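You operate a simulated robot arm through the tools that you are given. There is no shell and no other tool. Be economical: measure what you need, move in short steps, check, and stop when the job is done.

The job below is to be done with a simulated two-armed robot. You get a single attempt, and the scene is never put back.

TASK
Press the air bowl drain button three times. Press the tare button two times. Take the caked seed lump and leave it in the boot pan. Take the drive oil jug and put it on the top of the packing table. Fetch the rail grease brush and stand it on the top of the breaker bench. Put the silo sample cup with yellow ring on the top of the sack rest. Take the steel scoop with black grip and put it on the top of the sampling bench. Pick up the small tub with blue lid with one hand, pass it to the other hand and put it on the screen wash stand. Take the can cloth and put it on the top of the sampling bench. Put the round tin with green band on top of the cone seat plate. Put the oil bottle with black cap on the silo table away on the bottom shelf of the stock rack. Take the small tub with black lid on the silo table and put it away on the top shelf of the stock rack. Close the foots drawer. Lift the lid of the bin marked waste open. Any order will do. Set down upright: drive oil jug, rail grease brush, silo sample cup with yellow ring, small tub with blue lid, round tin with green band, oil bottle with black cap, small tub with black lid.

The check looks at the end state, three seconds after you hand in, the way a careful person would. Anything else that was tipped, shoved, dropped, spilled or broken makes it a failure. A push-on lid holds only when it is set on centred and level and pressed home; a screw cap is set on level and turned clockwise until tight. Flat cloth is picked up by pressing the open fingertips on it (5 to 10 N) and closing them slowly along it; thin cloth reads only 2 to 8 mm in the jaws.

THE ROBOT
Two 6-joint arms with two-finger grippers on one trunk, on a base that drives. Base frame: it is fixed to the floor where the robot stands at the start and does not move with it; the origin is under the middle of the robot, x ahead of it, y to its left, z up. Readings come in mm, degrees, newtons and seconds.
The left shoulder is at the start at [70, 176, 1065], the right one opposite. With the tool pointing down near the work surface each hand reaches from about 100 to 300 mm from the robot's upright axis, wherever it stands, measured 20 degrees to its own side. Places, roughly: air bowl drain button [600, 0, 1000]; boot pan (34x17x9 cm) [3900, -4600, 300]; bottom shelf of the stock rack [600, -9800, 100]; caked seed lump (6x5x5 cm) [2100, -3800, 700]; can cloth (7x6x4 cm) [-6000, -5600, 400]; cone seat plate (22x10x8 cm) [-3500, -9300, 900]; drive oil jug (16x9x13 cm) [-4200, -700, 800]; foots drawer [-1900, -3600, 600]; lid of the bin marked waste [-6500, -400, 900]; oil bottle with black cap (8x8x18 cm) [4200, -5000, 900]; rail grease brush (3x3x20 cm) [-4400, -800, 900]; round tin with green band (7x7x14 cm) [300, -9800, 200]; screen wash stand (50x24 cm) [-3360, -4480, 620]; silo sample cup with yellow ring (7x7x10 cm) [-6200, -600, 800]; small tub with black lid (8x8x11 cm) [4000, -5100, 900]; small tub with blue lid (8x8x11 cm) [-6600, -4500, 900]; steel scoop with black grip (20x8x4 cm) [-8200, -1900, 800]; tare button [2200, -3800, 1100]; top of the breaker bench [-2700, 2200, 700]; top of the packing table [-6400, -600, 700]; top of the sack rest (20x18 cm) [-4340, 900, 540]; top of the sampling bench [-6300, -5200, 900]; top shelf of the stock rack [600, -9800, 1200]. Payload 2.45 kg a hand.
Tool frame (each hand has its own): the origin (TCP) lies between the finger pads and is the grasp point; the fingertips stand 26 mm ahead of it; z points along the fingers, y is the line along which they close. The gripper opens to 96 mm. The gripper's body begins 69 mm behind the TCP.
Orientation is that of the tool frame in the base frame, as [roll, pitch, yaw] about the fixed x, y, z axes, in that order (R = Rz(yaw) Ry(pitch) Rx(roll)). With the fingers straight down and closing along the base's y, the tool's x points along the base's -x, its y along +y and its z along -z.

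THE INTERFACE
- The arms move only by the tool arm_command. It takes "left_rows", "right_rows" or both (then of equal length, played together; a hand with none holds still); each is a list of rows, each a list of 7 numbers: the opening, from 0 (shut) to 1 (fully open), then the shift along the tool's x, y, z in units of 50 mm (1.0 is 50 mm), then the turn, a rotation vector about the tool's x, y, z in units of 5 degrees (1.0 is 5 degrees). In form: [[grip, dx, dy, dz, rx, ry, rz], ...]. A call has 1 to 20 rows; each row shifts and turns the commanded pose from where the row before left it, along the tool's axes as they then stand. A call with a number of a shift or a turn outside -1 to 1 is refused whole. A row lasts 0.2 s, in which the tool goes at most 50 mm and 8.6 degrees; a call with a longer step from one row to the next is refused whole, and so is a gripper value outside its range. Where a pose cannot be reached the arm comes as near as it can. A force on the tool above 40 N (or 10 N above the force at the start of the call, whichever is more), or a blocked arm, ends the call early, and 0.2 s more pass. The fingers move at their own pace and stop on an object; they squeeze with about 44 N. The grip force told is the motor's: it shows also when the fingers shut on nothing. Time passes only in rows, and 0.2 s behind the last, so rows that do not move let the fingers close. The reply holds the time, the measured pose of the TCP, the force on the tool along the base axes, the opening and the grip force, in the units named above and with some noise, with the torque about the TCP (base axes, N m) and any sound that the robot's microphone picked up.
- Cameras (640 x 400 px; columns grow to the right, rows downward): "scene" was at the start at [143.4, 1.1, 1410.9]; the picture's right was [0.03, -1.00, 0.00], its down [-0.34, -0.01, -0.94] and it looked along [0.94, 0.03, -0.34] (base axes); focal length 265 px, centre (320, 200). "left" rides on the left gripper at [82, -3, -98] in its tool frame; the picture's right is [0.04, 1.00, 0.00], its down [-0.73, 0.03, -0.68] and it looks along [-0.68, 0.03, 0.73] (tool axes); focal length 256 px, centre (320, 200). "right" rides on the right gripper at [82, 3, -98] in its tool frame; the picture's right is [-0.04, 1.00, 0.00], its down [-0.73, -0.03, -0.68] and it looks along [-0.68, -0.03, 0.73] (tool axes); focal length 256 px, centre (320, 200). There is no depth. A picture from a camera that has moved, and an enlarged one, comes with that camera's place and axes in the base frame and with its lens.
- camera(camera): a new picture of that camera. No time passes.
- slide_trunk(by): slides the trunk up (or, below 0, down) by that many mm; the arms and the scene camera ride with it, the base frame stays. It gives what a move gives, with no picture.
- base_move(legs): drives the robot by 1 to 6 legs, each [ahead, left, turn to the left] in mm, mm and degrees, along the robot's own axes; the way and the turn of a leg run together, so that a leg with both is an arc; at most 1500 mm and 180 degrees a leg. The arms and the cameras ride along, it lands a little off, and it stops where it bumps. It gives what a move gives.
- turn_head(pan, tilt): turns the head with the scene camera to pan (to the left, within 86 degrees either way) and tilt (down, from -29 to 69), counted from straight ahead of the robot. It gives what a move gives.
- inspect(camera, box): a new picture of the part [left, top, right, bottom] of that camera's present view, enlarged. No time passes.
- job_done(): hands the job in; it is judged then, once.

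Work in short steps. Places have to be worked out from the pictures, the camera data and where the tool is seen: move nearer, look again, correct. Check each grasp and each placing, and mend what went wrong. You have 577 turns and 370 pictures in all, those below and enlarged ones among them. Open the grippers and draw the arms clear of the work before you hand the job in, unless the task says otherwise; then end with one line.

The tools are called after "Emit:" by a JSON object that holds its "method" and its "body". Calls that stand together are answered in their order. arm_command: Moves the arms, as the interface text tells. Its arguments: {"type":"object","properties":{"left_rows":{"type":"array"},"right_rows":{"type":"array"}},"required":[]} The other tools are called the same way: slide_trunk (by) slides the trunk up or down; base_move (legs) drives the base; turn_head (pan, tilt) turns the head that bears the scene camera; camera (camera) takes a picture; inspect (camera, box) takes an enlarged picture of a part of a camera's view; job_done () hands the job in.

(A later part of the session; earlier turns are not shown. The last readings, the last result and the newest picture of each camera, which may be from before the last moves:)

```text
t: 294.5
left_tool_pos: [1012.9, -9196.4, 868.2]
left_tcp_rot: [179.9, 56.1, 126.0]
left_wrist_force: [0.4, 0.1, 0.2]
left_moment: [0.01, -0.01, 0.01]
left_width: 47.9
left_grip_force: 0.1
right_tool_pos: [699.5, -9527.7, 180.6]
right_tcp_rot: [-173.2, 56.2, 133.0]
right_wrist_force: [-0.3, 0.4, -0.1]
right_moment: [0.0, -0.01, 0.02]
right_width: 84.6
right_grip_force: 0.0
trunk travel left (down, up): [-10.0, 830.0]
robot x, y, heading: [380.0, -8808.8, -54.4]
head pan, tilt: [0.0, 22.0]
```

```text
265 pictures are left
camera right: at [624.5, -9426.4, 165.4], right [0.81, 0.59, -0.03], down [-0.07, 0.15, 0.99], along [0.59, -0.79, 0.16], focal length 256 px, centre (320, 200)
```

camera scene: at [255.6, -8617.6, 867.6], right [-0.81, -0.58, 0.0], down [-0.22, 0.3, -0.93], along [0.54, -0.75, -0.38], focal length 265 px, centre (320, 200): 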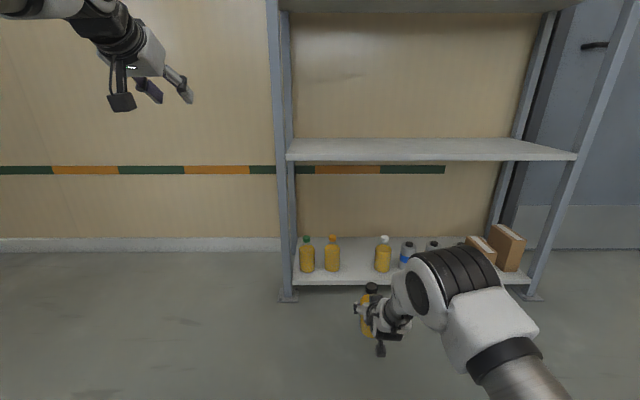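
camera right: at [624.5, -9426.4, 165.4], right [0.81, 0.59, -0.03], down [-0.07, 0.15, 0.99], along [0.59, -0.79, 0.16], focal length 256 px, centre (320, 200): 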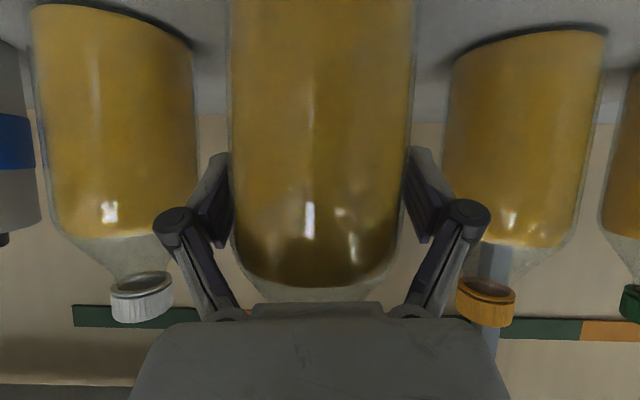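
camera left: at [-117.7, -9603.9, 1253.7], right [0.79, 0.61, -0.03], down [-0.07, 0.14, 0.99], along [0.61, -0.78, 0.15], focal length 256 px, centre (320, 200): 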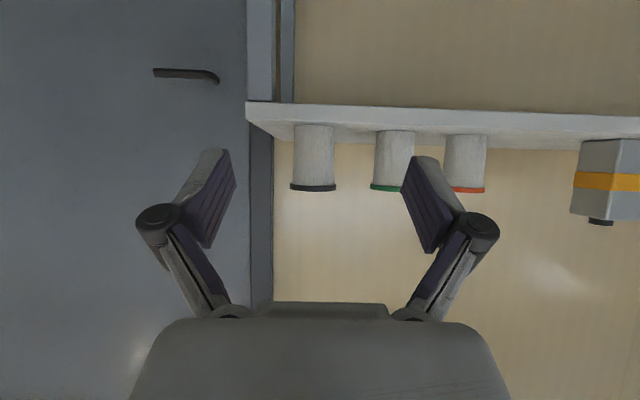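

The bottle stands straight, free between the pads. I open a little more and back straight off 300 mm.

Emit:
{"method": "arm_command", "body": {"right_rows": [[0.96, 0, 0, 0, 0, 0, 0], [0.96, 0, 0, 0, 0, 0, 0]]}}

Emit:
{"method": "base_move", "body": {"legs": [[-300, 0, 0]]}}

Emit:
{"method": "camera", "body": {"camera": "right"}}

Emit:
{"method": "camera", "body": {"camera": "scene"}}

```text
t: 295.1
left_tool_pos: [1013.1, -9196.2, 867.9]
left_tcp_rot: [179.9, 55.9, 126.0]
left_wrist_force: [0.1, 0.5, 0.2]
left_moment: [0.0, -0.02, 0.02]
left_width: 48.2
left_grip_force: 0.0
right_tool_pos: [699.9, -9529.6, 181.4]
right_tcp_rot: [-173.2, 56.2, 133.1]
right_wrist_force: [0.2, 0.0, 0.1]
right_moment: [0.01, 0.0, 0.0]
right_width: 92.0
right_grip_force: 0.0
trunk travel left (down, up): [-10.0, 830.0]
robot x, y, heading: [375.9, -8805.8, -54.3]
head pan, tilt: [0.0, 22.0]
```

```text
t: 297.1
left_tool_pos: [836.7, -8954.7, 868.6]
left_tcp_rot: [179.8, 56.0, 125.8]
left_wrist_force: [0.2, -0.1, -0.3]
left_moment: [-0.01, 0.0, 0.01]
left_width: 47.9
left_grip_force: 0.0
right_tool_pos: [522.4, -9287.1, 181.6]
right_tcp_rot: [-173.1, 56.3, 132.9]
right_wrist_force: [-0.1, 0.5, 0.0]
right_moment: [-0.02, -0.02, -0.03]
right_width: 92.1
right_grip_force: 0.1
trunk travel left (down, up): [-10.0, 830.0]
robot x, y, heading: [203.7, -8563.0, -54.3]
head pan, tilt: [0.0, 22.0]
```

```text
264 pictures are left
camera right: at [447.7, -9184.0, 165.8], right [0.81, 0.59, -0.03], down [-0.07, 0.15, 0.99], along [0.58, -0.8, 0.16], focal length 256 px, centre (320, 200)
```

right: 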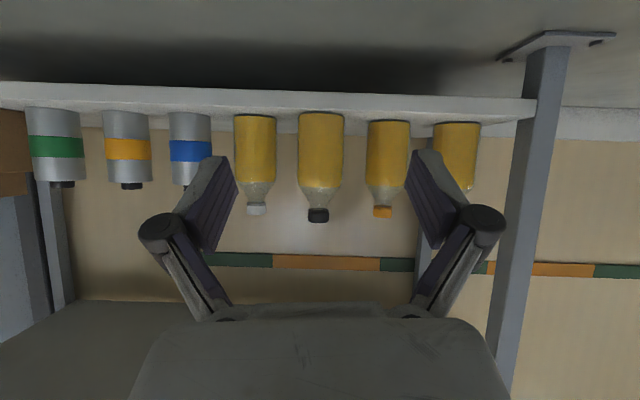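

```text
263 pictures are left
camera scene: at [286.5, -8680.5, 867.8], right [-0.81, -0.58, 0.0], down [-0.22, 0.31, -0.93], along [0.54, -0.75, -0.37], focal length 265 px, centre (320, 200)
```

scene: 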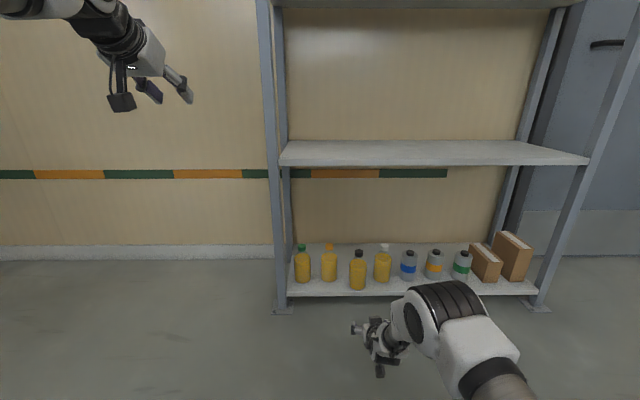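

The black-capped bottle stands in its slot. Next the green-banded tin: I narrow the gripper to 0.88 and sidestep right 424 mm.

Emit:
{"method": "arm_command", "body": {"right_rows": [[0.88, 0, 0, 0, 0, 0, 0], [0.88, 0, 0, 0, 0, 0, 0]]}}

Emit:
{"method": "base_move", "body": {"legs": [[0, -424, 0]]}}

Emit:
{"method": "camera", "body": {"camera": "right"}}

```text
t: 297.7
left_tool_pos: [836.5, -8955.2, 867.9]
left_tcp_rot: [180.0, 56.1, 125.8]
left_wrist_force: [-0.2, 0.3, -0.1]
left_moment: [-0.01, -0.01, 0.01]
left_width: 47.9
left_grip_force: 0.0
right_tool_pos: [521.5, -9286.3, 180.3]
right_tcp_rot: [-173.1, 56.2, 132.9]
right_wrist_force: [-0.1, -0.1, 0.7]
right_moment: [0.0, 0.0, -0.04]
right_width: 84.5
right_grip_force: 0.0
trunk travel left (down, up): [-10.0, 830.0]
robot x, y, heading: [204.6, -8562.1, -54.5]
head pan, tilt: [0.0, 22.0]
```

```text
t: 300.3
left_tool_pos: [494.4, -9199.1, 868.2]
left_tcp_rot: [179.8, 56.0, 125.9]
left_wrist_force: [-1.1, -0.2, -0.1]
left_moment: [0.0, 0.01, 0.0]
left_width: 48.0
left_grip_force: 0.1
right_tool_pos: [180.0, -9530.9, 180.4]
right_tcp_rot: [-173.1, 56.2, 132.9]
right_wrist_force: [0.2, -0.5, 0.4]
right_moment: [-0.01, -0.01, 0.0]
right_width: 84.6
right_grip_force: 0.1
trunk travel left (down, up): [-10.0, 830.0]
robot x, y, heading: [-137.7, -8808.9, -54.3]
head pan, tilt: [0.0, 22.0]
```

```text
262 pictures are left
camera right: at [105.2, -9428.6, 165.8], right [0.81, 0.59, -0.03], down [-0.07, 0.15, 0.99], along [0.58, -0.8, 0.16], focal length 256 px, centre (320, 200)
```

right: 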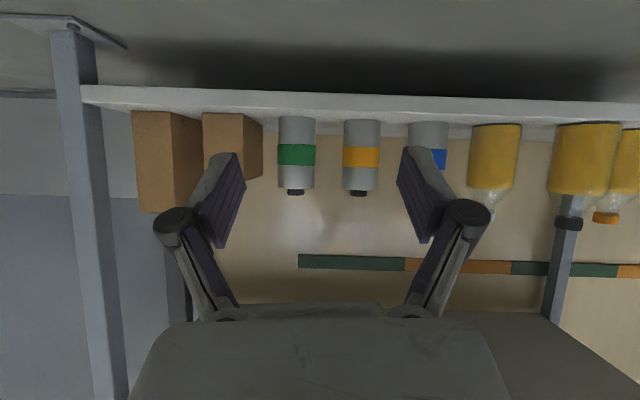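

The tin is 41 mm to the right and about 350 mm ahead. I move 200 ahead, 41 right and recheck.

Emit:
{"method": "base_move", "body": {"legs": [[200, -41, 0]]}}

Emit:
{"method": "camera", "body": {"camera": "right"}}

```text
t: 301.9
left_tool_pos: [577.5, -9387.2, 868.2]
left_tcp_rot: [179.8, 56.0, 125.9]
left_wrist_force: [-1.1, 0.5, -0.1]
left_moment: [0.0, -0.01, -0.02]
left_width: 48.2
left_grip_force: 0.1
right_tool_pos: [263.5, -9719.0, 180.2]
right_tcp_rot: [-173.2, 56.2, 133.0]
right_wrist_force: [-0.1, 0.1, 0.0]
right_moment: [0.0, 0.01, -0.02]
right_width: 84.5
right_grip_force: 0.0
trunk travel left (down, up): [-10.0, 830.0]
robot x, y, heading: [-56.1, -8996.4, -54.4]
head pan, tilt: [0.0, 22.0]
```

```text
261 pictures are left
camera right: at [188.9, -9616.3, 165.7], right [0.81, 0.59, -0.03], down [-0.07, 0.15, 0.99], along [0.58, -0.8, 0.16], focal length 256 px, centre (320, 200)
```

right: 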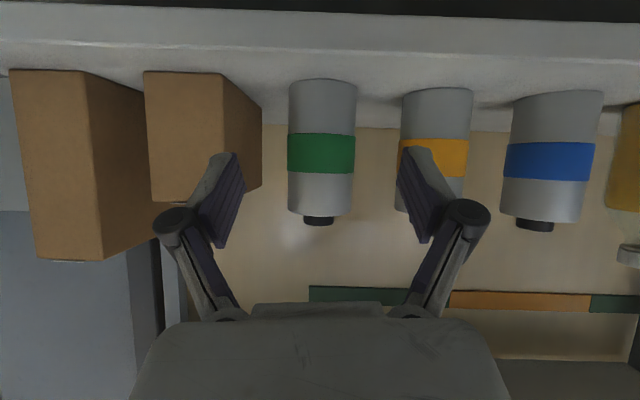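

Tin centred; clearance is ample. I advance 137 mm.

Emit:
{"method": "base_move", "body": {"legs": [[135, 2, 0]]}}

Emit:
{"method": "camera", "body": {"camera": "right"}}

```text
t: 303.2
left_tool_pos: [657.3, -9494.4, 867.7]
left_tcp_rot: [180.0, 56.0, 125.9]
left_wrist_force: [-0.5, 0.1, -0.5]
left_moment: [0.02, 0.02, 0.0]
left_width: 48.2
left_grip_force: 0.1
right_tool_pos: [341.8, -9827.4, 180.0]
right_tcp_rot: [-173.2, 56.1, 133.0]
right_wrist_force: [0.8, 0.8, 0.0]
right_moment: [-0.02, 0.0, 0.05]
right_width: 84.5
right_grip_force: 0.1
trunk travel left (down, up): [-10.0, 830.0]
robot x, y, heading: [26.2, -9102.8, -54.4]
head pan, tilt: [0.0, 22.0]
```

```text
260 pictures are left
camera right: at [268.7, -9724.3, 165.6], right [0.81, 0.59, -0.03], down [-0.07, 0.15, 0.99], along [0.59, -0.79, 0.16], focal length 256 px, centre (320, 200)
```

right: 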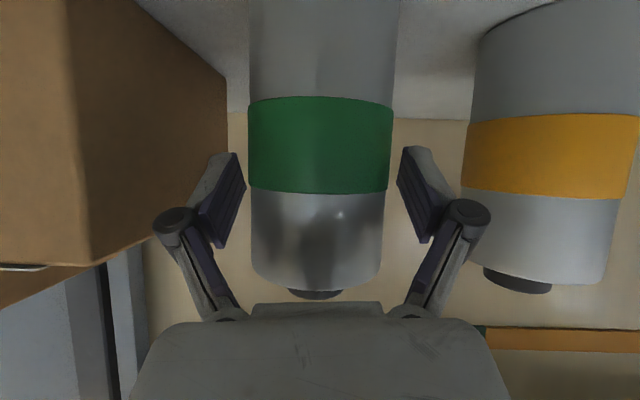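

At the tin. I close, lift 30 mm by the trunk and back off.

Emit:
{"method": "arm_command", "body": {"right_rows": [[0.7, 0, 0, 0, 0, 0, 0], [0.5, 0, 0, 0, 0, 0, 0], [0, 0, 0, 0, 0, 0, 0], [0, 0, 0, 0, 0, 0, 0]]}}

Emit:
{"method": "slide_trunk", "body": {"by": 30}}

Emit:
{"method": "base_move", "body": {"legs": [[-400, 0, 0]]}}

Emit:
{"method": "camera", "body": {"camera": "right"}}

Emit:
{"method": "camera", "body": {"camera": "scene"}}

```text
t: 304.2
left_tool_pos: [658.4, -9494.3, 867.4]
left_tcp_rot: [179.9, 55.9, 125.9]
left_wrist_force: [-0.3, 0.3, 0.4]
left_moment: [-0.04, 0.01, 0.0]
left_width: 48.3
left_grip_force: 0.1
right_tool_pos: [343.7, -9825.6, 181.8]
right_tcp_rot: [-173.2, 56.3, 133.0]
right_wrist_force: [2.0, 1.7, 2.5]
right_moment: [0.3, -0.37, 0.02]
right_width: 64.5
right_grip_force: 43.6
trunk travel left (down, up): [-10.0, 830.0]
robot x, y, heading: [21.2, -9102.5, -54.4]
head pan, tilt: [0.0, 22.0]
```

```text
t: 305.0
left_tool_pos: [658.6, -9495.3, 896.5]
left_tcp_rot: [180.0, 56.0, 125.7]
left_wrist_force: [0.2, -0.3, -0.4]
left_moment: [-0.01, -0.02, 0.01]
left_width: 47.9
left_grip_force: 0.0
right_tool_pos: [343.0, -9827.0, 210.7]
right_tcp_rot: [-173.2, 56.2, 133.0]
right_wrist_force: [-0.3, -0.7, -4.0]
right_moment: [0.0, -0.01, 0.03]
right_width: 64.4
right_grip_force: 44.3
trunk travel left (down, up): [-40.0, 800.0]
robot x, y, heading: [23.2, -9100.1, -54.5]
head pan, tilt: [0.0, 22.0]
```

```text
t: 307.5
left_tool_pos: [425.0, -9167.1, 897.8]
left_tcp_rot: [179.9, 56.1, 126.0]
left_wrist_force: [-1.0, 0.8, -0.1]
left_moment: [0.01, -0.01, -0.01]
left_width: 47.8
left_grip_force: 0.0
right_tool_pos: [111.3, -9501.1, 210.7]
right_tcp_rot: [-173.2, 56.2, 133.0]
right_wrist_force: [0.3, -0.1, -3.6]
right_moment: [0.0, 0.0, -0.01]
right_width: 64.1
right_grip_force: 44.3
trunk travel left (down, up): [-40.0, 800.0]
robot x, y, heading: [-208.1, -8778.3, -54.0]
head pan, tilt: [0.0, 22.0]
```

```text
259 pictures are left
camera right: at [36.3, -9397.7, 195.4], right [0.81, 0.59, -0.03], down [-0.07, 0.15, 0.99], along [0.59, -0.79, 0.16], focal length 256 px, centre (320, 200)
```

right: 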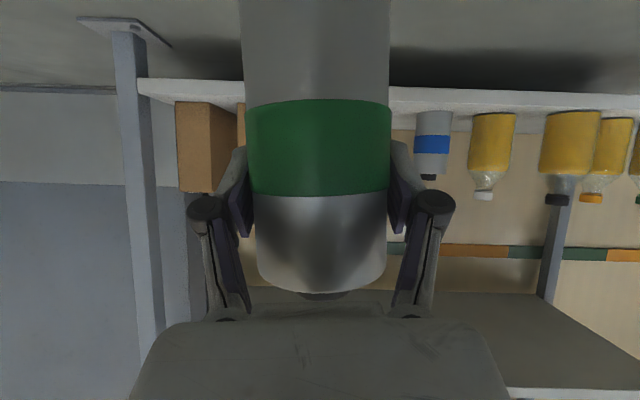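

```text
258 pictures are left
camera scene: at [-126.3, -8895.1, 897.7], right [-0.81, -0.58, 0.0], down [-0.22, 0.3, -0.93], along [0.54, -0.75, -0.38], focal length 265 px, centre (320, 200)
```

scene: 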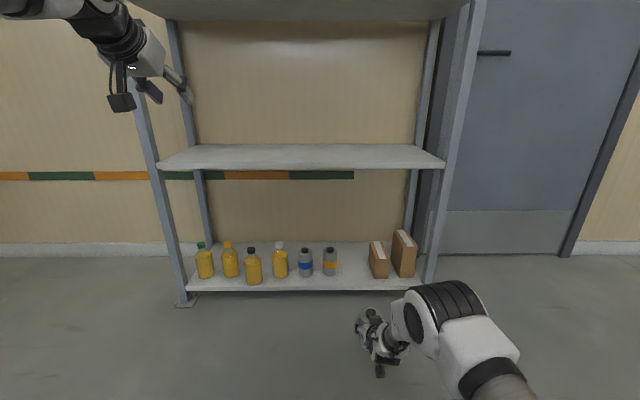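

The tin is held; everything else stands. I raise the trunk and turn toward the cone seat plate (bearing about -171°).

Emit:
{"method": "slide_trunk", "body": {"by": 400}}

Emit:
{"method": "base_move", "body": {"legs": [[-250, 0, 0], [0, 0, -117]]}}

Emit:
{"method": "turn_head", "body": {"pan": 0, "tilt": 8}}

Emit:
{"method": "camera", "body": {"camera": "scene"}}

```text
t: 311.3
left_tool_pos: [425.4, -9168.6, 1298.1]
left_tcp_rot: [179.9, 56.0, 125.9]
left_wrist_force: [0.0, -0.2, -0.1]
left_moment: [0.01, 0.02, -0.01]
left_width: 48.3
left_grip_force: 0.1
right_tool_pos: [111.7, -9500.5, 610.3]
right_tcp_rot: [-173.2, 56.2, 133.1]
right_wrist_force: [-0.3, 0.2, -2.7]
right_moment: [0.02, -0.01, 0.0]
right_width: 64.2
right_grip_force: 43.7
trunk travel left (down, up): [-440.0, 400.0]
robot x, y, heading: [-208.0, -8776.5, -54.2]
head pan, tilt: [0.0, 22.0]
```

```text
t: 318.0
left_tool_pos: [-990.4, -8965.6, 1297.8]
left_tcp_rot: [179.9, 56.0, 9.1]
left_wrist_force: [0.1, 0.0, 0.3]
left_moment: [0.01, 0.01, -0.02]
left_width: 48.0
left_grip_force: 0.1
right_tool_pos: [-1146.2, -8534.3, 610.7]
right_tcp_rot: [-173.3, 56.2, 16.3]
right_wrist_force: [-0.4, -0.4, -4.0]
right_moment: [-0.03, 0.01, 0.0]
right_width: 64.2
right_grip_force: 43.6
trunk travel left (down, up): [-440.0, 400.0]
robot x, y, heading: [-354.4, -8573.4, -171.0]
head pan, tilt: [0.0, 22.0]
```

```text
t: 318.8
left_tool_pos: [-990.3, -8964.4, 1296.8]
left_tcp_rot: [179.9, 56.2, 9.2]
left_wrist_force: [0.2, -0.2, 0.0]
left_moment: [-0.03, -0.03, 0.01]
left_width: 47.8
left_grip_force: 0.0
right_tool_pos: [-1145.3, -8534.7, 609.3]
right_tcp_rot: [-173.2, 56.2, 16.4]
right_wrist_force: [0.2, 0.4, -4.1]
right_moment: [-0.02, -0.03, 0.01]
right_width: 64.1
right_grip_force: 44.3
trunk travel left (down, up): [-440.0, 400.0]
robot x, y, heading: [-356.3, -8573.9, -171.3]
head pan, tilt: [0.0, 8.0]
```

```text
257 pictures are left
camera scene: at [-497.1, -8598.4, 1320.3], right [-0.15, 0.99, 0.0], down [0.14, 0.02, -0.99], along [-0.98, -0.15, -0.14], focal length 265 px, centre (320, 200)
```

scene: 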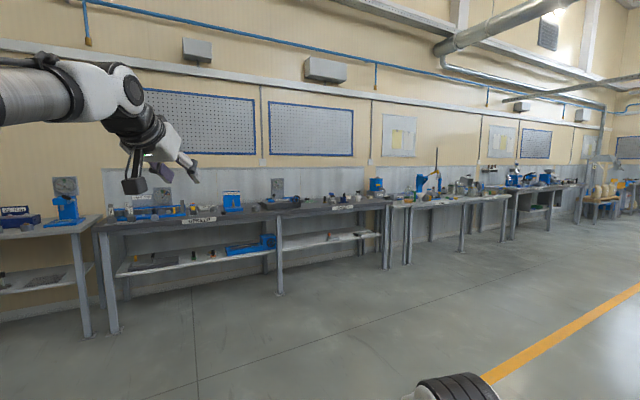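

Long benches line the wall. I enlarge the part where the cone seat plate should be.

Emit:
{"method": "inspect", "body": {"camera": "scene", "box": [180, 160, 420, 260]}}

```text
2.67 times, centred on (300, 210) of scene
camera zoom: at [-497.1, -8598.4, 1320.3], right [-0.15, 0.99, 0.0], down [0.14, 0.02, -0.99], along [-0.98, -0.15, -0.14], focal length 707 px, centre (373, 173)
```

zoom: 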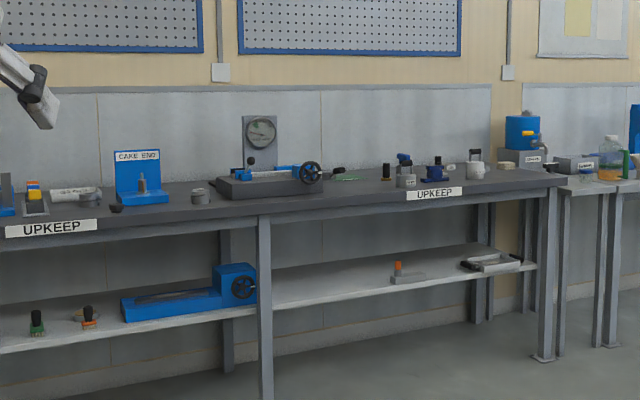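

I drive to a spot 1.5 m in front of the plate's place and square up to the bench.

Emit:
{"method": "base_move", "body": {"legs": [[950, -224, 0], [930, -224, 0], [0, 0, 27]]}}

Emit:
{"method": "turn_head", "body": {"pan": 0, "tilt": 15}}

Emit:
{"method": "camera", "body": {"camera": "scene"}}

```text
t: 329.8
left_tool_pos: [-2679.3, -9054.5, 1296.9]
left_tcp_rot: [179.9, 56.0, 36.0]
left_wrist_force: [0.7, -0.1, 1.0]
left_moment: [0.0, 0.0, -0.03]
left_width: 48.0
left_grip_force: 0.2
right_tool_pos: [-3011.6, -8742.1, 610.1]
right_tcp_rot: [-173.2, 56.2, 43.2]
right_wrist_force: [0.2, -0.2, -4.2]
right_moment: [0.02, -0.01, -0.01]
right_width: 64.2
right_grip_force: 44.0
trunk travel left (down, up): [-440.0, 400.0]
robot x, y, heading: [-2286.0, -8420.5, -144.4]
head pan, tilt: [0.0, 8.0]
```

```text
t: 330.5
left_tool_pos: [-2679.9, -9054.5, 1297.6]
left_tcp_rot: [179.8, 56.0, 36.0]
left_wrist_force: [-0.1, 0.0, 0.3]
left_moment: [-0.04, 0.0, 0.02]
left_width: 48.2
left_grip_force: 0.1
right_tool_pos: [-3011.9, -8741.2, 611.2]
right_tcp_rot: [-173.1, 56.2, 43.1]
right_wrist_force: [0.6, 0.9, -2.9]
right_moment: [-0.03, 0.01, -0.02]
right_width: 64.2
right_grip_force: 44.3
trunk travel left (down, up): [-440.0, 400.0]
robot x, y, heading: [-2288.5, -8418.1, -144.2]
head pan, tilt: [0.0, 15.0]
```

```text
255 pictures are left
camera scene: at [-2406.1, -8505.4, 1309.1], right [-0.58, 0.81, 0.0], down [0.21, 0.15, -0.97], along [-0.78, -0.56, -0.26], focal length 265 px, centre (320, 200)
```

scene: 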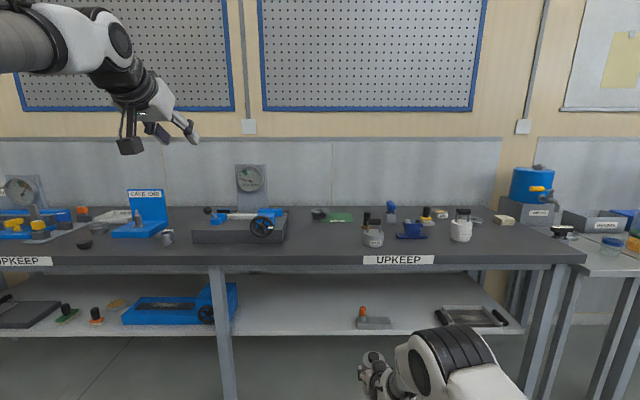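

Emit:
{"method": "inspect", "body": {"camera": "scene", "box": [300, 190, 500, 260]}}

Emit:
{"method": "inspect", "body": {"camera": "scene", "box": [170, 150, 330, 260]}}

```text
3.20 times, centred on (400, 225) of scene
camera zoom: at [-2406.1, -8505.4, 1309.1], right [-0.58, 0.81, 0.0], down [0.21, 0.15, -0.97], along [-0.78, -0.56, -0.26], focal length 848 px, centre (64, 120)
```

zoom: 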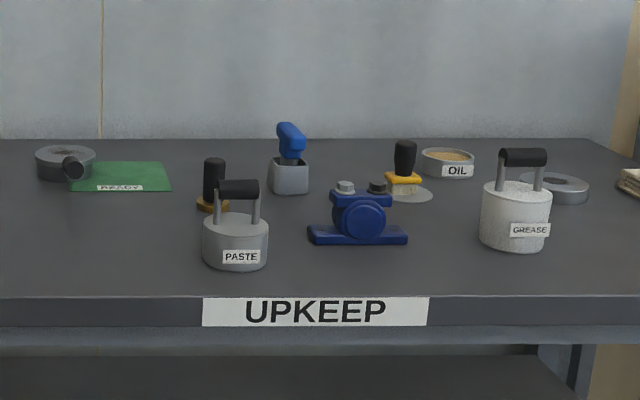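

```text
3.64 times, centred on (250, 205) of scene
camera zoom: at [-2406.1, -8505.4, 1309.1], right [-0.58, 0.81, 0.0], down [0.21, 0.15, -0.97], along [-0.78, -0.56, -0.26], focal length 964 px, centre (574, 182)
```

zoom: 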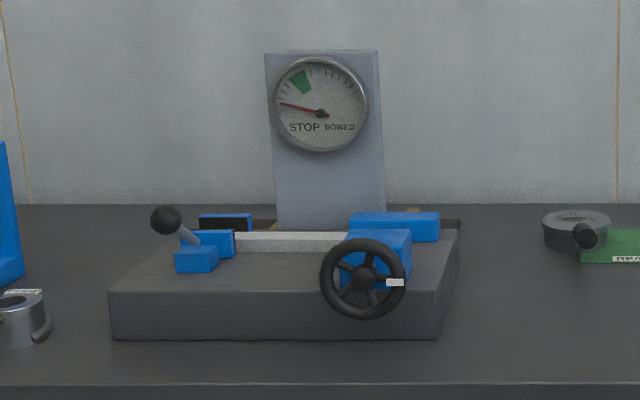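

The place points to the grey round seat with the green READY plate. I raise the trunk 400 and drive 250 ahead for a closer look down.

Emit:
{"method": "slide_trunk", "body": {"by": 400}}

Emit:
{"method": "base_move", "body": {"legs": [[250, 0, 0]]}}

Emit:
{"method": "turn_head", "body": {"pan": 0, "tilt": 40}}

Emit:
{"method": "camera", "body": {"camera": "scene"}}

Emit:
{"method": "inspect", "body": {"camera": "scene", "box": [260, 130, 380, 210]}}

```text
t: 334.3
left_tool_pos: [-2680.7, -9055.3, 1697.5]
left_tcp_rot: [179.9, 56.0, 36.0]
left_wrist_force: [0.0, 0.5, 0.8]
left_moment: [-0.01, -0.04, 0.02]
left_width: 48.0
left_grip_force: 0.0
right_tool_pos: [-3012.5, -8742.0, 1010.4]
right_tcp_rot: [-173.1, 56.2, 43.1]
right_wrist_force: [-0.9, -0.3, -4.1]
right_moment: [0.03, -0.01, -0.03]
right_width: 64.2
right_grip_force: 43.9
trunk travel left (down, up): [-840.0, 0.0]
robot x, y, heading: [-2288.2, -8417.8, -144.3]
head pan, tilt: [0.0, 15.0]
```

```text
t: 336.1
left_tool_pos: [-2880.9, -9198.2, 1699.4]
left_tcp_rot: [179.8, 56.1, 35.9]
left_wrist_force: [0.5, 0.7, 0.7]
left_moment: [-0.01, 0.03, 0.01]
left_width: 48.3
left_grip_force: 0.0
right_tool_pos: [-3214.8, -8885.4, 1011.3]
right_tcp_rot: [-173.2, 56.3, 43.1]
right_wrist_force: [0.9, -0.3, -3.4]
right_moment: [0.02, -0.01, 0.0]
right_width: 64.1
right_grip_force: 44.2
trunk travel left (down, up): [-840.0, 0.0]
robot x, y, heading: [-2492.9, -8564.6, -144.4]
head pan, tilt: [0.0, 15.0]
```

```text
t: 337.0
left_tool_pos: [-2885.2, -9200.7, 1696.3]
left_tcp_rot: [179.8, 56.1, 35.9]
left_wrist_force: [-0.5, -0.3, 0.2]
left_moment: [0.03, 0.0, -0.03]
left_width: 47.9
left_grip_force: 0.1
right_tool_pos: [-3216.1, -8885.9, 1009.0]
right_tcp_rot: [-173.2, 56.1, 43.0]
right_wrist_force: [-0.3, 0.0, -3.8]
right_moment: [0.01, 0.01, 0.03]
right_width: 64.3
right_grip_force: 44.1
trunk travel left (down, up): [-840.0, 0.0]
robot x, y, heading: [-2493.2, -8565.1, -144.7]
head pan, tilt: [0.0, 40.0]
```

```text
252 pictures are left
camera scene: at [-2603.8, -8647.1, 1669.4], right [-0.58, 0.81, 0.0], down [0.52, 0.38, -0.77], along [-0.62, -0.45, -0.64], focal length 265 px, centre (320, 200)
```

scene: 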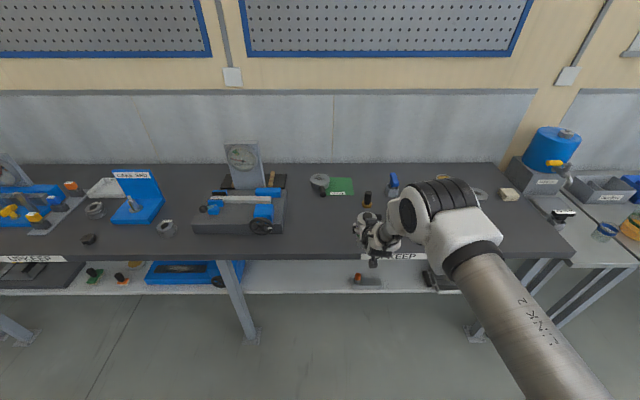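

```text
5.00 times, centred on (320, 170) of scene
camera zoom: at [-2603.8, -8647.1, 1669.4], right [-0.58, 0.81, 0.0], down [0.52, 0.38, -0.77], along [-0.62, -0.45, -0.64], focal length 1325 px, centre (320, 350)
```

zoom: 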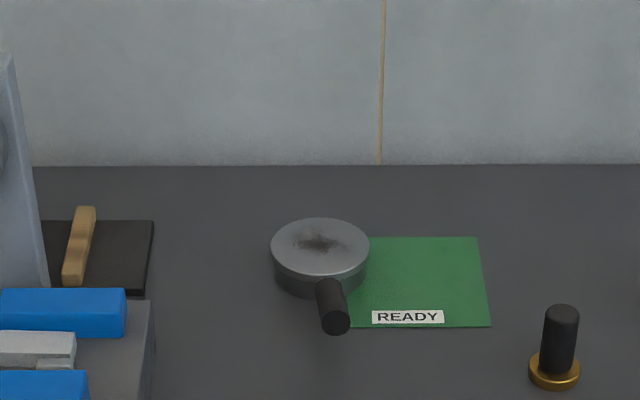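

The cone seat plate is a metal disc with a handle (beside the READY mat), top about (-3500, -9299, 880). I check with the right camera.

Emit:
{"method": "camera", "body": {"camera": "right"}}

```text
250 pictures are left
camera right: at [-3113.6, -8810.9, 994.4], right [0.59, -0.81, -0.03], down [0.15, 0.07, 0.99], along [-0.79, -0.59, 0.16], focal length 256 px, centre (320, 200)
```

right: 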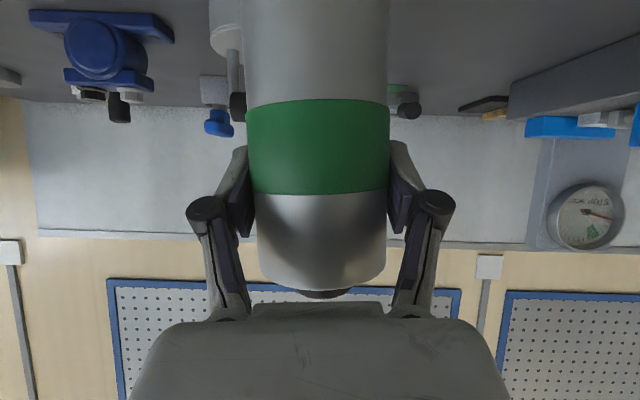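

Clear lane toward the disc. I raise the hand 40 mm, shift left 173, then ahead 300 and look.

Emit:
{"method": "arm_command", "body": {"right_rows": [[0, -0.33, 0, -0.22, 0, 0, 0], [0, -0.33, 0, -0.22, 0, 0, 0]]}}

Emit:
{"method": "base_move", "body": {"legs": [[0, 173, 0], [300, 0, 0]]}}

Emit:
{"method": "camera", "body": {"camera": "scene"}}

Emit:
{"method": "camera", "body": {"camera": "right"}}

```text
t: 337.6
left_tool_pos: [-2884.2, -9200.5, 1697.6]
left_tcp_rot: [179.9, 56.0, 36.0]
left_wrist_force: [-0.1, 0.4, -0.2]
left_moment: [0.0, 0.0, -0.03]
left_width: 48.1
left_grip_force: 0.1
right_tool_pos: [-3214.2, -8888.0, 1050.8]
right_tcp_rot: [-173.3, 56.0, 43.0]
right_wrist_force: [0.1, -0.3, -4.1]
right_moment: [0.03, 0.01, 0.0]
right_width: 64.4
right_grip_force: 43.9
trunk travel left (down, up): [-840.0, 0.0]
robot x, y, heading: [-2491.2, -8561.7, -144.5]
head pan, tilt: [0.0, 40.0]
```

```text
t: 340.7
left_tool_pos: [-3024.3, -9511.3, 1699.5]
left_tcp_rot: [179.9, 56.2, 36.0]
left_wrist_force: [0.0, 0.2, 0.2]
left_moment: [0.0, -0.01, 0.0]
left_width: 48.1
left_grip_force: 0.0
right_tool_pos: [-3355.6, -9200.3, 1051.2]
right_tcp_rot: [-173.2, 56.4, 43.1]
right_wrist_force: [0.5, 0.4, -3.6]
right_moment: [-0.04, 0.0, -0.02]
right_width: 64.3
right_grip_force: 44.2
trunk travel left (down, up): [-840.0, 0.0]
robot x, y, heading: [-2633.2, -8876.0, -144.3]
head pan, tilt: [0.0, 40.0]
```

```text
249 pictures are left
camera scene: at [-2742.9, -8957.4, 1669.8], right [-0.58, 0.81, 0.0], down [0.52, 0.37, -0.77], along [-0.62, -0.45, -0.64], focal length 265 px, centre (320, 200)
```

scene: 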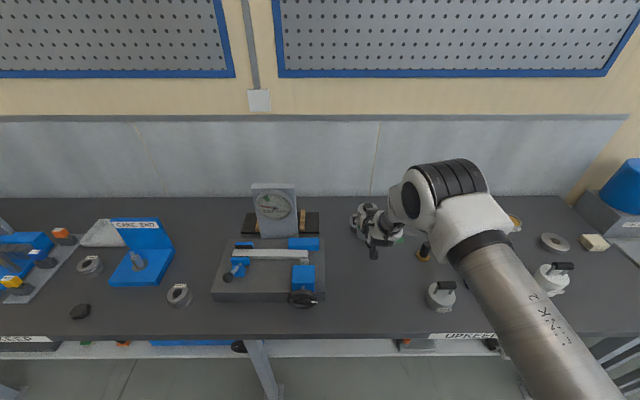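

```text
248 pictures are left
camera right: at [-3253.1, -9124.7, 1036.5], right [0.59, -0.81, -0.03], down [0.15, 0.07, 0.99], along [-0.79, -0.59, 0.16], focal length 256 px, centre (320, 200)
```

right: 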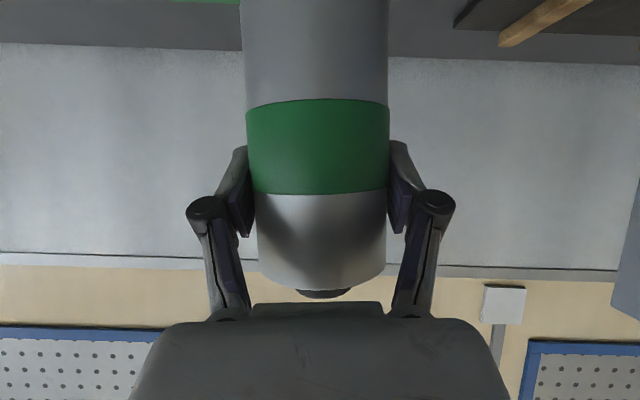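

Intersecting two views puts the disc top at (-3490, -9288, 890). I look closer at the hand before the final approach.

Emit:
{"method": "inspect", "body": {"camera": "scene", "box": [320, 180, 460, 280]}}

```text
4.00 times, centred on (390, 230) of scene
camera zoom: at [-2742.9, -8957.4, 1669.8], right [-0.58, 0.81, 0.0], down [0.52, 0.37, -0.77], along [-0.62, -0.45, -0.64], focal length 1060 px, centre (40, 80)
```

zoom: 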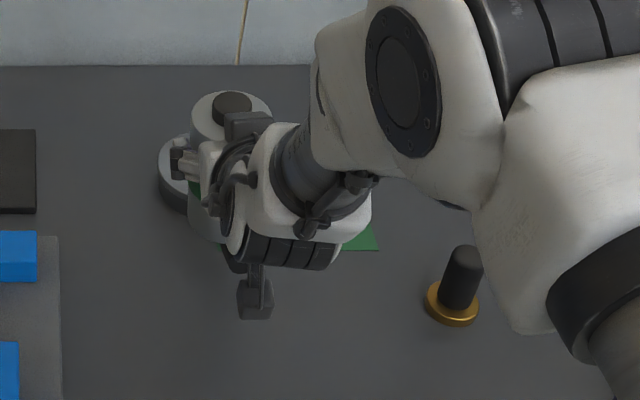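

The disc's visible edge suggests it is ~6 mm farther right. I advance 158 mm with 11 right and check from above.

Emit:
{"method": "base_move", "body": {"legs": [[158, -11, 0]]}}

Emit:
{"method": "inspect", "body": {"camera": "scene", "box": [320, 180, 460, 280]}}

Emit:
{"method": "camera", "body": {"camera": "right"}}

```text
t: 342.1
left_tool_pos: [-3156.3, -9593.4, 1700.2]
left_tcp_rot: [179.9, 56.2, 35.9]
left_wrist_force: [0.5, 0.0, 0.3]
left_moment: [0.02, -0.01, -0.02]
left_width: 48.2
left_grip_force: 0.0
right_tool_pos: [-3488.8, -9282.4, 1051.3]
right_tcp_rot: [-173.2, 56.3, 43.2]
right_wrist_force: [0.8, 0.6, -3.3]
right_moment: [0.04, 0.02, 0.03]
right_width: 64.7
right_grip_force: 44.1
trunk travel left (down, up): [-840.0, 0.0]
robot x, y, heading: [-2768.0, -8962.0, -144.4]
head pan, tilt: [0.0, 40.0]
```

```text
4.00 times, centred on (390, 230) of scene
camera zoom: at [-2876.3, -9039.7, 1669.9], right [-0.58, 0.81, 0.0], down [0.52, 0.37, -0.77], along [-0.62, -0.45, -0.64], focal length 1060 px, centre (40, 80)
```

zoom: 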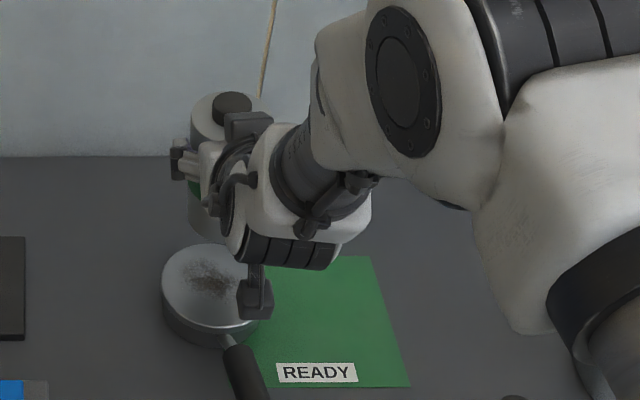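

```text
245 pictures are left
camera right: at [-3386.4, -9207.8, 1036.9], right [0.59, -0.81, -0.03], down [0.15, 0.07, 0.99], along [-0.79, -0.59, 0.16], focal length 256 px, centre (320, 200)
```

right: 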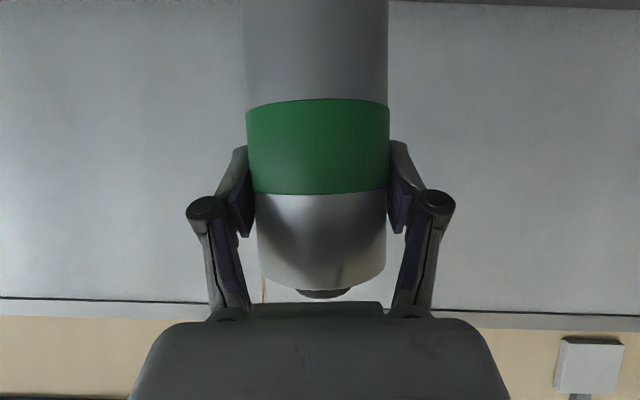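

Disc seen clear under the hand: centre about (-3482, -9284), nearly right below the tin. I shift 4 mm left while lowering 60 mm.

Emit:
{"method": "arm_command", "body": {"right_rows": [[0, 0.25, 0.04, 0.165, 0, 0, 0], [0, 0.25, 0.04, 0.165, 0, 0, 0], [0, 0.25, 0, 0.165, 0, 0, 0], [0, 0.25, 0, 0.165, 0, 0, 0]]}}

Emit:
{"method": "inspect", "body": {"camera": "scene", "box": [320, 180, 460, 280]}}

```text
t: 343.1
left_tool_pos: [-3160.2, -9596.7, 1699.1]
left_tcp_rot: [179.8, 55.9, 36.0]
left_wrist_force: [-0.1, -0.2, -0.1]
left_moment: [0.01, 0.03, -0.04]
left_width: 47.9
left_grip_force: 0.1
right_tool_pos: [-3490.6, -9285.1, 989.2]
right_tcp_rot: [-173.2, 56.1, 43.0]
right_wrist_force: [-0.3, 1.3, -4.4]
right_moment: [-0.02, 0.02, 0.03]
right_width: 64.1
right_grip_force: 44.6
trunk travel left (down, up): [-840.0, 0.0]
robot x, y, heading: [-2770.4, -8960.0, -144.2]
head pan, tilt: [0.0, 40.0]
```

```text
4.00 times, centred on (390, 230) of scene
camera zoom: at [-2880.6, -9042.2, 1669.4], right [-0.58, 0.81, 0.0], down [0.52, 0.38, -0.77], along [-0.62, -0.45, -0.64], focal length 1060 px, centre (40, 80)
```

zoom: 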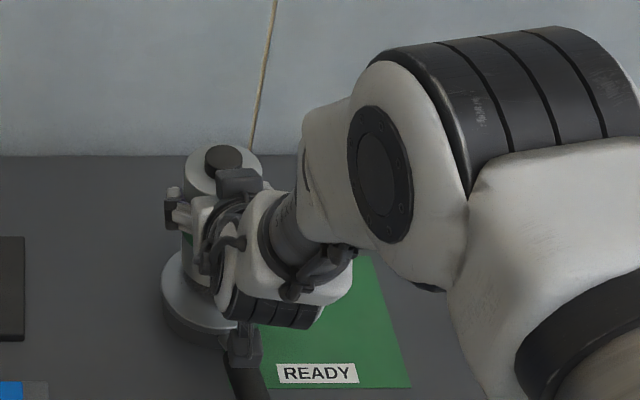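

The tin appears ~6 mm right and a bit too deep. I correct 5 mm left, 6 mm back, then lower until contact.

Emit:
{"method": "arm_command", "body": {"right_rows": [[0, 0.067, 0.11, -0.1, 0, 0, 0], [0, 0.08, 0, 0.055, 0, 0, 0], [0, 0.066, 0, 0.044, 0, 0, 0], [0, 0, 0, 0, 0, 0, 0]]}}

Emit:
{"method": "inspect", "body": {"camera": "scene", "box": [340, 200, 420, 280]}}

```text
t: 344.1
left_tool_pos: [-3159.1, -9595.6, 1697.6]
left_tcp_rot: [179.9, 56.0, 36.1]
left_wrist_force: [0.3, -0.3, -0.3]
left_moment: [0.03, 0.02, -0.02]
left_width: 47.8
left_grip_force: 0.0
right_tool_pos: [-3482.5, -9283.8, 981.1]
right_tcp_rot: [-173.2, 56.1, 43.1]
right_wrist_force: [0.2, 0.1, -3.9]
right_moment: [0.02, 0.02, -0.02]
right_width: 64.3
right_grip_force: 44.4
trunk travel left (down, up): [-840.0, 0.0]
robot x, y, heading: [-2766.7, -8960.5, -144.2]
head pan, tilt: [0.0, 40.0]
```

```text
5.00 times, centred on (380, 240) of scene
camera zoom: at [-2879.0, -9041.9, 1669.5], right [-0.58, 0.81, 0.0], down [0.52, 0.38, -0.77], along [-0.62, -0.45, -0.64], focal length 1325 px, centre (20, 0)
```

zoom: 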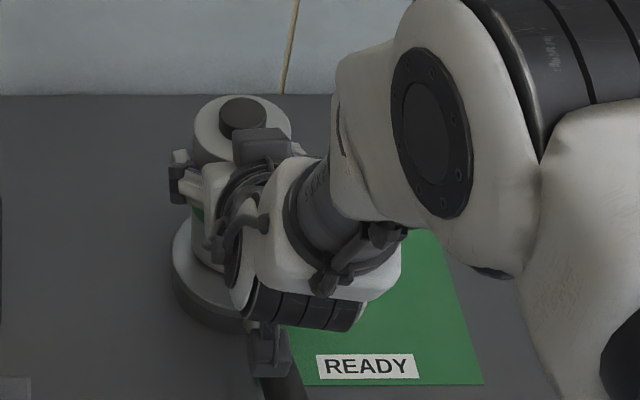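

Position matches; I lower in 3 mm steps to contact.

Emit:
{"method": "arm_command", "body": {"right_rows": [[0, 0.05, 0.03, 0.033, 0, 0, 0], [0, 0.05, 0.03, 0.033, 0, 0, 0], [0, 0, 0, 0, 0, 0, 0]]}}

Emit:
{"method": "arm_command", "body": {"right_rows": [[0, 0.05, 0, 0.033, 0, 0, 0], [0, 0.05, 0, 0.033, 0, 0, 0], [0, 0, 0, 0, 0, 0, 0]]}}

```text
t: 344.9
left_tool_pos: [-3157.1, -9593.6, 1700.3]
left_tcp_rot: [179.8, 56.2, 36.0]
left_wrist_force: [-0.8, 0.7, 0.5]
left_moment: [0.0, -0.01, -0.04]
left_width: 48.1
left_grip_force: 0.0
right_tool_pos: [-3482.5, -9286.0, 978.3]
right_tcp_rot: [-173.2, 56.5, 43.1]
right_wrist_force: [-4.8, 1.0, 12.9]
right_moment: [-0.29, 0.17, -0.12]
right_width: 64.1
right_grip_force: 43.9
trunk travel left (down, up): [-840.0, 0.0]
robot x, y, heading: [-2768.2, -8959.9, -144.4]
head pan, tilt: [0.0, 40.0]
```

```text
t: 345.8
left_tool_pos: [-3153.0, -9591.7, 1702.0]
left_tcp_rot: [179.7, 56.2, 36.0]
left_wrist_force: [-1.4, -1.0, 0.0]
left_moment: [0.01, 0.01, -0.02]
left_width: 48.2
left_grip_force: 0.0
right_tool_pos: [-3480.1, -9284.5, 974.0]
right_tcp_rot: [-173.1, 56.8, 43.2]
right_wrist_force: [-7.3, 3.9, 33.6]
right_moment: [-0.55, 0.01, -0.11]
right_width: 64.7
right_grip_force: 43.9
trunk travel left (down, up): [-840.0, 0.0]
robot x, y, heading: [-2768.6, -8960.5, -144.2]
head pan, tilt: [0.0, 40.0]
```

Contact with the disc at the expected height. I relieve the load and open gently.

Emit:
{"method": "arm_command", "body": {"right_rows": [[0, -0.07, 0, -0.046, 0, 0, 0], [0, 0, 0, 0, 0, 0, 0]]}}

Emit:
{"method": "arm_command", "body": {"right_rows": [[0.72, 0, 0, 0, 0, 0, 0], [0.85, 0, 0, 0, 0, 0, 0], [0.95, 0, 0, 0, 0, 0, 0]]}}

Emit:
{"method": "camera", "body": {"camera": "right"}}

```text
t: 346.4
left_tool_pos: [-3157.7, -9592.8, 1701.1]
left_tcp_rot: [179.8, 56.2, 35.9]
left_wrist_force: [0.4, 0.3, 0.1]
left_moment: [0.04, 0.02, -0.02]
left_width: 48.1
left_grip_force: 0.0
right_tool_pos: [-3479.8, -9284.7, 973.9]
right_tcp_rot: [-173.2, 56.3, 43.2]
right_wrist_force: [-7.0, 2.2, 20.2]
right_moment: [-0.39, 0.26, -0.15]
right_width: 64.5
right_grip_force: 43.4
trunk travel left (down, up): [-840.0, 0.0]
robot x, y, heading: [-2770.4, -8955.4, -144.2]
head pan, tilt: [0.0, 40.0]
```

```text
t: 347.1
left_tool_pos: [-3158.3, -9595.1, 1698.0]
left_tcp_rot: [179.8, 56.2, 36.0]
left_wrist_force: [-0.1, 0.5, 0.1]
left_moment: [0.02, -0.02, 0.02]
left_width: 47.8
left_grip_force: 0.1
right_tool_pos: [-3481.0, -9286.1, 973.1]
right_tcp_rot: [-173.2, 56.1, 43.2]
right_wrist_force: [0.1, -1.1, -0.2]
right_moment: [0.02, 0.02, 0.01]
right_width: 91.2
right_grip_force: 0.0
trunk travel left (down, up): [-840.0, 0.0]
robot x, y, heading: [-2767.1, -8964.3, -144.3]
head pan, tilt: [0.0, 40.0]
```

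```text
242 pictures are left
camera right: at [-3378.1, -9210.8, 957.7], right [0.59, -0.81, -0.03], down [0.15, 0.07, 0.99], along [-0.79, -0.59, 0.16], focal length 256 px, centre (320, 200)
```

right: 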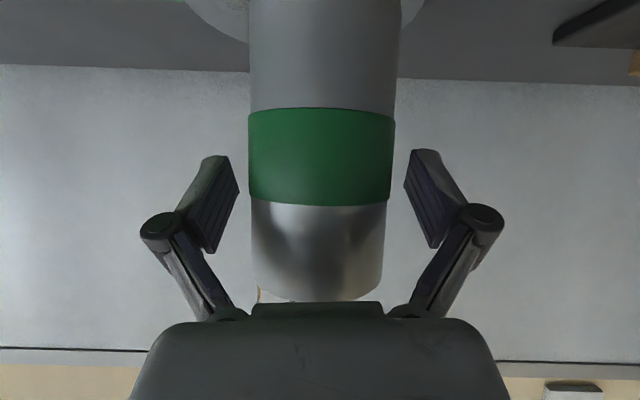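

The tin stands on the disc. I back straight off and view.

Emit:
{"method": "base_move", "body": {"legs": [[-350, 0, 0]]}}

Emit:
{"method": "inspect", "body": {"camera": "scene", "box": [260, 120, 420, 220]}}

Emit:
{"method": "camera", "body": {"camera": "right"}}

```text
t: 349.4
left_tool_pos: [-2878.0, -9393.4, 1697.0]
left_tcp_rot: [179.8, 56.0, 36.0]
left_wrist_force: [-1.0, -0.5, -0.1]
left_moment: [0.0, -0.03, 0.0]
left_width: 48.0
left_grip_force: 0.0
right_tool_pos: [-3199.0, -9084.4, 971.0]
right_tcp_rot: [-173.3, 56.1, 43.1]
right_wrist_force: [-1.0, 0.6, 0.0]
right_moment: [0.02, 0.01, 0.01]
right_width: 90.8
right_grip_force: 0.0
trunk travel left (down, up): [-840.0, 0.0]
robot x, y, heading: [-2484.1, -8760.3, -144.1]
head pan, tilt: [0.0, 40.0]
```

```text
4.00 times, centred on (340, 170) of scene
camera zoom: at [-2598.8, -8840.1, 1669.2], right [-0.58, 0.81, 0.0], down [0.52, 0.38, -0.76], along [-0.62, -0.45, -0.64], focal length 1060 px, centre (240, 320)
```

zoom: 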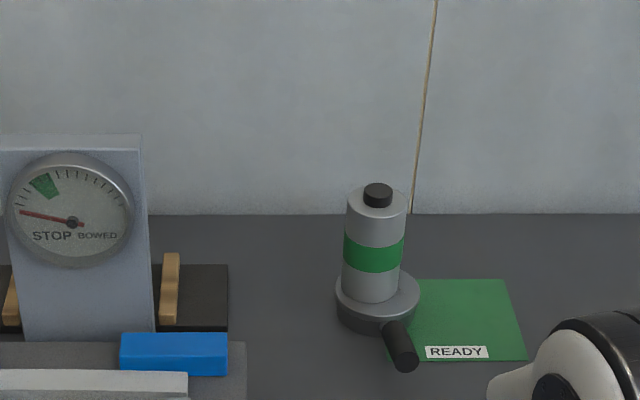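

```text
240 pictures are left
camera right: at [-3097.5, -9008.7, 956.8], right [0.59, -0.81, -0.03], down [0.15, 0.07, 0.99], along [-0.79, -0.59, 0.16], focal length 256 px, centre (320, 200)
```

right: 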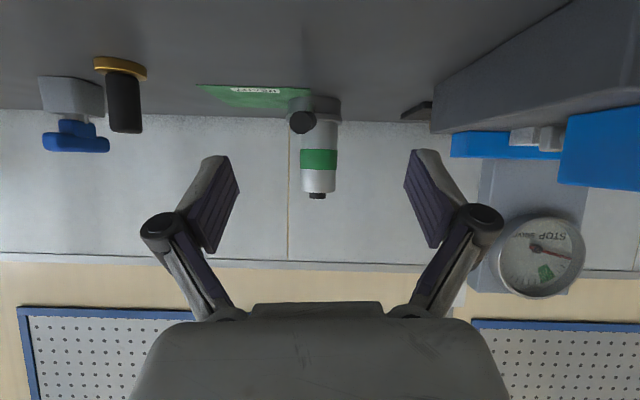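

The tin stands upright on the cone seat plate. I back away, turn along the wall (heading 126°) and look ahead toward the sampling bench.

Emit:
{"method": "base_move", "body": {"legs": [[-500, 0, 0], [0, 0, -90]]}}

Emit:
{"method": "slide_trunk", "body": {"by": -300}}

Emit:
{"method": "turn_head", "body": {"pan": 0, "tilt": 8}}

Emit:
{"method": "camera", "body": {"camera": "scene"}}

```text
t: 356.2
left_tool_pos: [-2712.1, -8072.2, 1698.0]
left_tcp_rot: [179.9, 56.1, -54.2]
left_wrist_force: [0.6, 0.0, -1.3]
left_moment: [-0.02, -0.04, -0.01]
left_width: 48.0
left_grip_force: 0.0
right_tool_pos: [-2402.3, -7749.4, 972.7]
right_tcp_rot: [-173.1, 56.2, -47.1]
right_wrist_force: [-0.5, 0.5, 0.8]
right_moment: [0.01, 0.04, 0.03]
right_width: 91.1
right_grip_force: 0.0
trunk travel left (down, up): [-840.0, 0.0]
robot x, y, heading: [-2079.1, -8464.9, 125.3]
head pan, tilt: [0.0, 40.0]
```

```text
t: 359.2
left_tool_pos: [-2710.6, -8071.2, 1398.8]
left_tcp_rot: [179.7, 56.1, -54.2]
left_wrist_force: [0.4, -0.5, 0.3]
left_moment: [0.0, -0.02, 0.06]
left_width: 48.1
left_grip_force: 0.1
right_tool_pos: [-2401.1, -7750.5, 673.1]
right_tcp_rot: [-173.2, 56.2, -47.1]
right_wrist_force: [-0.8, 0.2, 0.3]
right_moment: [0.0, -0.02, 0.03]
right_width: 91.6
right_grip_force: 0.1
trunk travel left (down, up): [-540.0, 300.0]
robot x, y, heading: [-2077.4, -8461.5, 125.5]
head pan, tilt: [0.0, 40.0]
```

```text
t: 360.2
left_tool_pos: [-2711.9, -8071.5, 1398.9]
left_tcp_rot: [179.8, 56.1, -54.1]
left_wrist_force: [-0.2, 0.1, 0.6]
left_moment: [0.01, -0.01, -0.05]
left_width: 47.7
left_grip_force: 0.1
right_tool_pos: [-2401.9, -7749.9, 673.5]
right_tcp_rot: [-173.2, 56.2, -47.1]
right_wrist_force: [-0.2, -0.1, 0.8]
right_moment: [0.01, -0.02, -0.02]
right_width: 90.9
right_grip_force: 0.0
trunk travel left (down, up): [-540.0, 300.0]
robot x, y, heading: [-2077.7, -8464.2, 125.5]
head pan, tilt: [0.0, 8.0]
```

```text
239 pictures are left
camera scene: at [-2161.4, -8349.6, 1420.4], right [0.81, 0.58, 0.0], down [0.08, -0.11, -0.99], along [-0.57, 0.81, -0.14], focal length 265 px, centre (320, 200)
```

scene: 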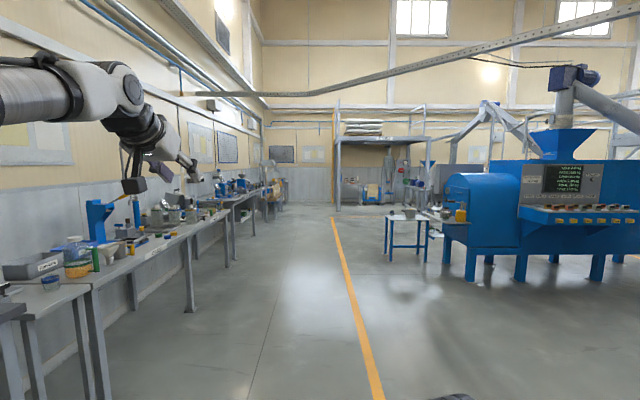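

A clear corridor runs along the benches. I drive 3.9 m ahead toward the sampling bench and then look left.

Emit:
{"method": "base_move", "body": {"legs": [[1400, 0, 0], [1400, 0, 0], [1200, 0, 0], [0, 0, 60]]}}

Emit:
{"method": "turn_head", "body": {"pan": 0, "tilt": 15}}

Emit:
{"method": "camera", "body": {"camera": "scene"}}

```text
t: 382.2
left_tool_pos: [-5073.3, -5531.5, 1398.1]
left_tcp_rot: [179.8, 56.1, 5.4]
left_wrist_force: [1.3, 1.0, 0.0]
left_moment: [-0.01, -0.02, -0.01]
left_width: 48.2
left_grip_force: 0.1
right_tool_pos: [-5194.3, -5100.6, 673.5]
right_tcp_rot: [-173.1, 56.2, 12.6]
right_wrist_force: [-0.3, 0.3, -1.0]
right_moment: [0.02, 0.03, 0.01]
right_width: 91.3
right_grip_force: 0.1
trunk travel left (down, up): [-540.0, 300.0]
robot x, y, heading: [-4415.8, -5187.4, -174.7]
head pan, tilt: [0.0, 8.0]
```

```text
t: 382.9
left_tool_pos: [-5074.7, -5532.3, 1398.7]
left_tcp_rot: [179.8, 56.1, 5.4]
left_wrist_force: [0.5, -0.4, -0.5]
left_moment: [0.03, -0.02, -0.01]
left_width: 48.1
left_grip_force: 0.0
right_tool_pos: [-5194.9, -5101.4, 673.1]
right_tcp_rot: [-173.2, 56.2, 12.6]
right_wrist_force: [-0.3, 0.2, -0.4]
right_moment: [0.01, 0.01, -0.01]
right_width: 91.4
right_grip_force: 0.0
trunk travel left (down, up): [-540.0, 300.0]
robot x, y, heading: [-4416.5, -5185.0, -174.8]
head pan, tilt: [0.0, 15.0]
```

```text
238 pictures are left
camera scene: at [-4558.2, -5198.9, 1409.2], right [-0.09, 1.0, 0.0], down [0.26, 0.02, -0.97], along [-0.96, -0.09, -0.26], focal length 265 px, centre (320, 200)
```

scene: 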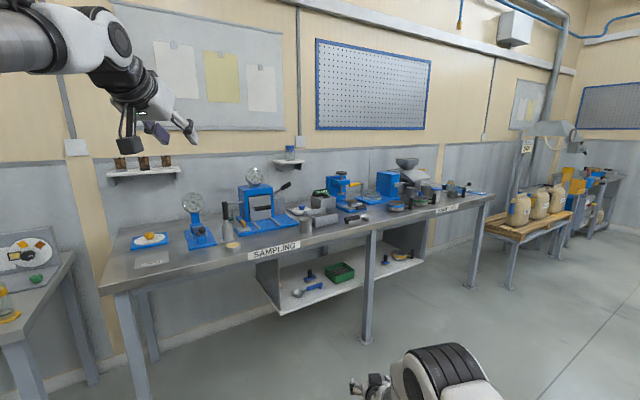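

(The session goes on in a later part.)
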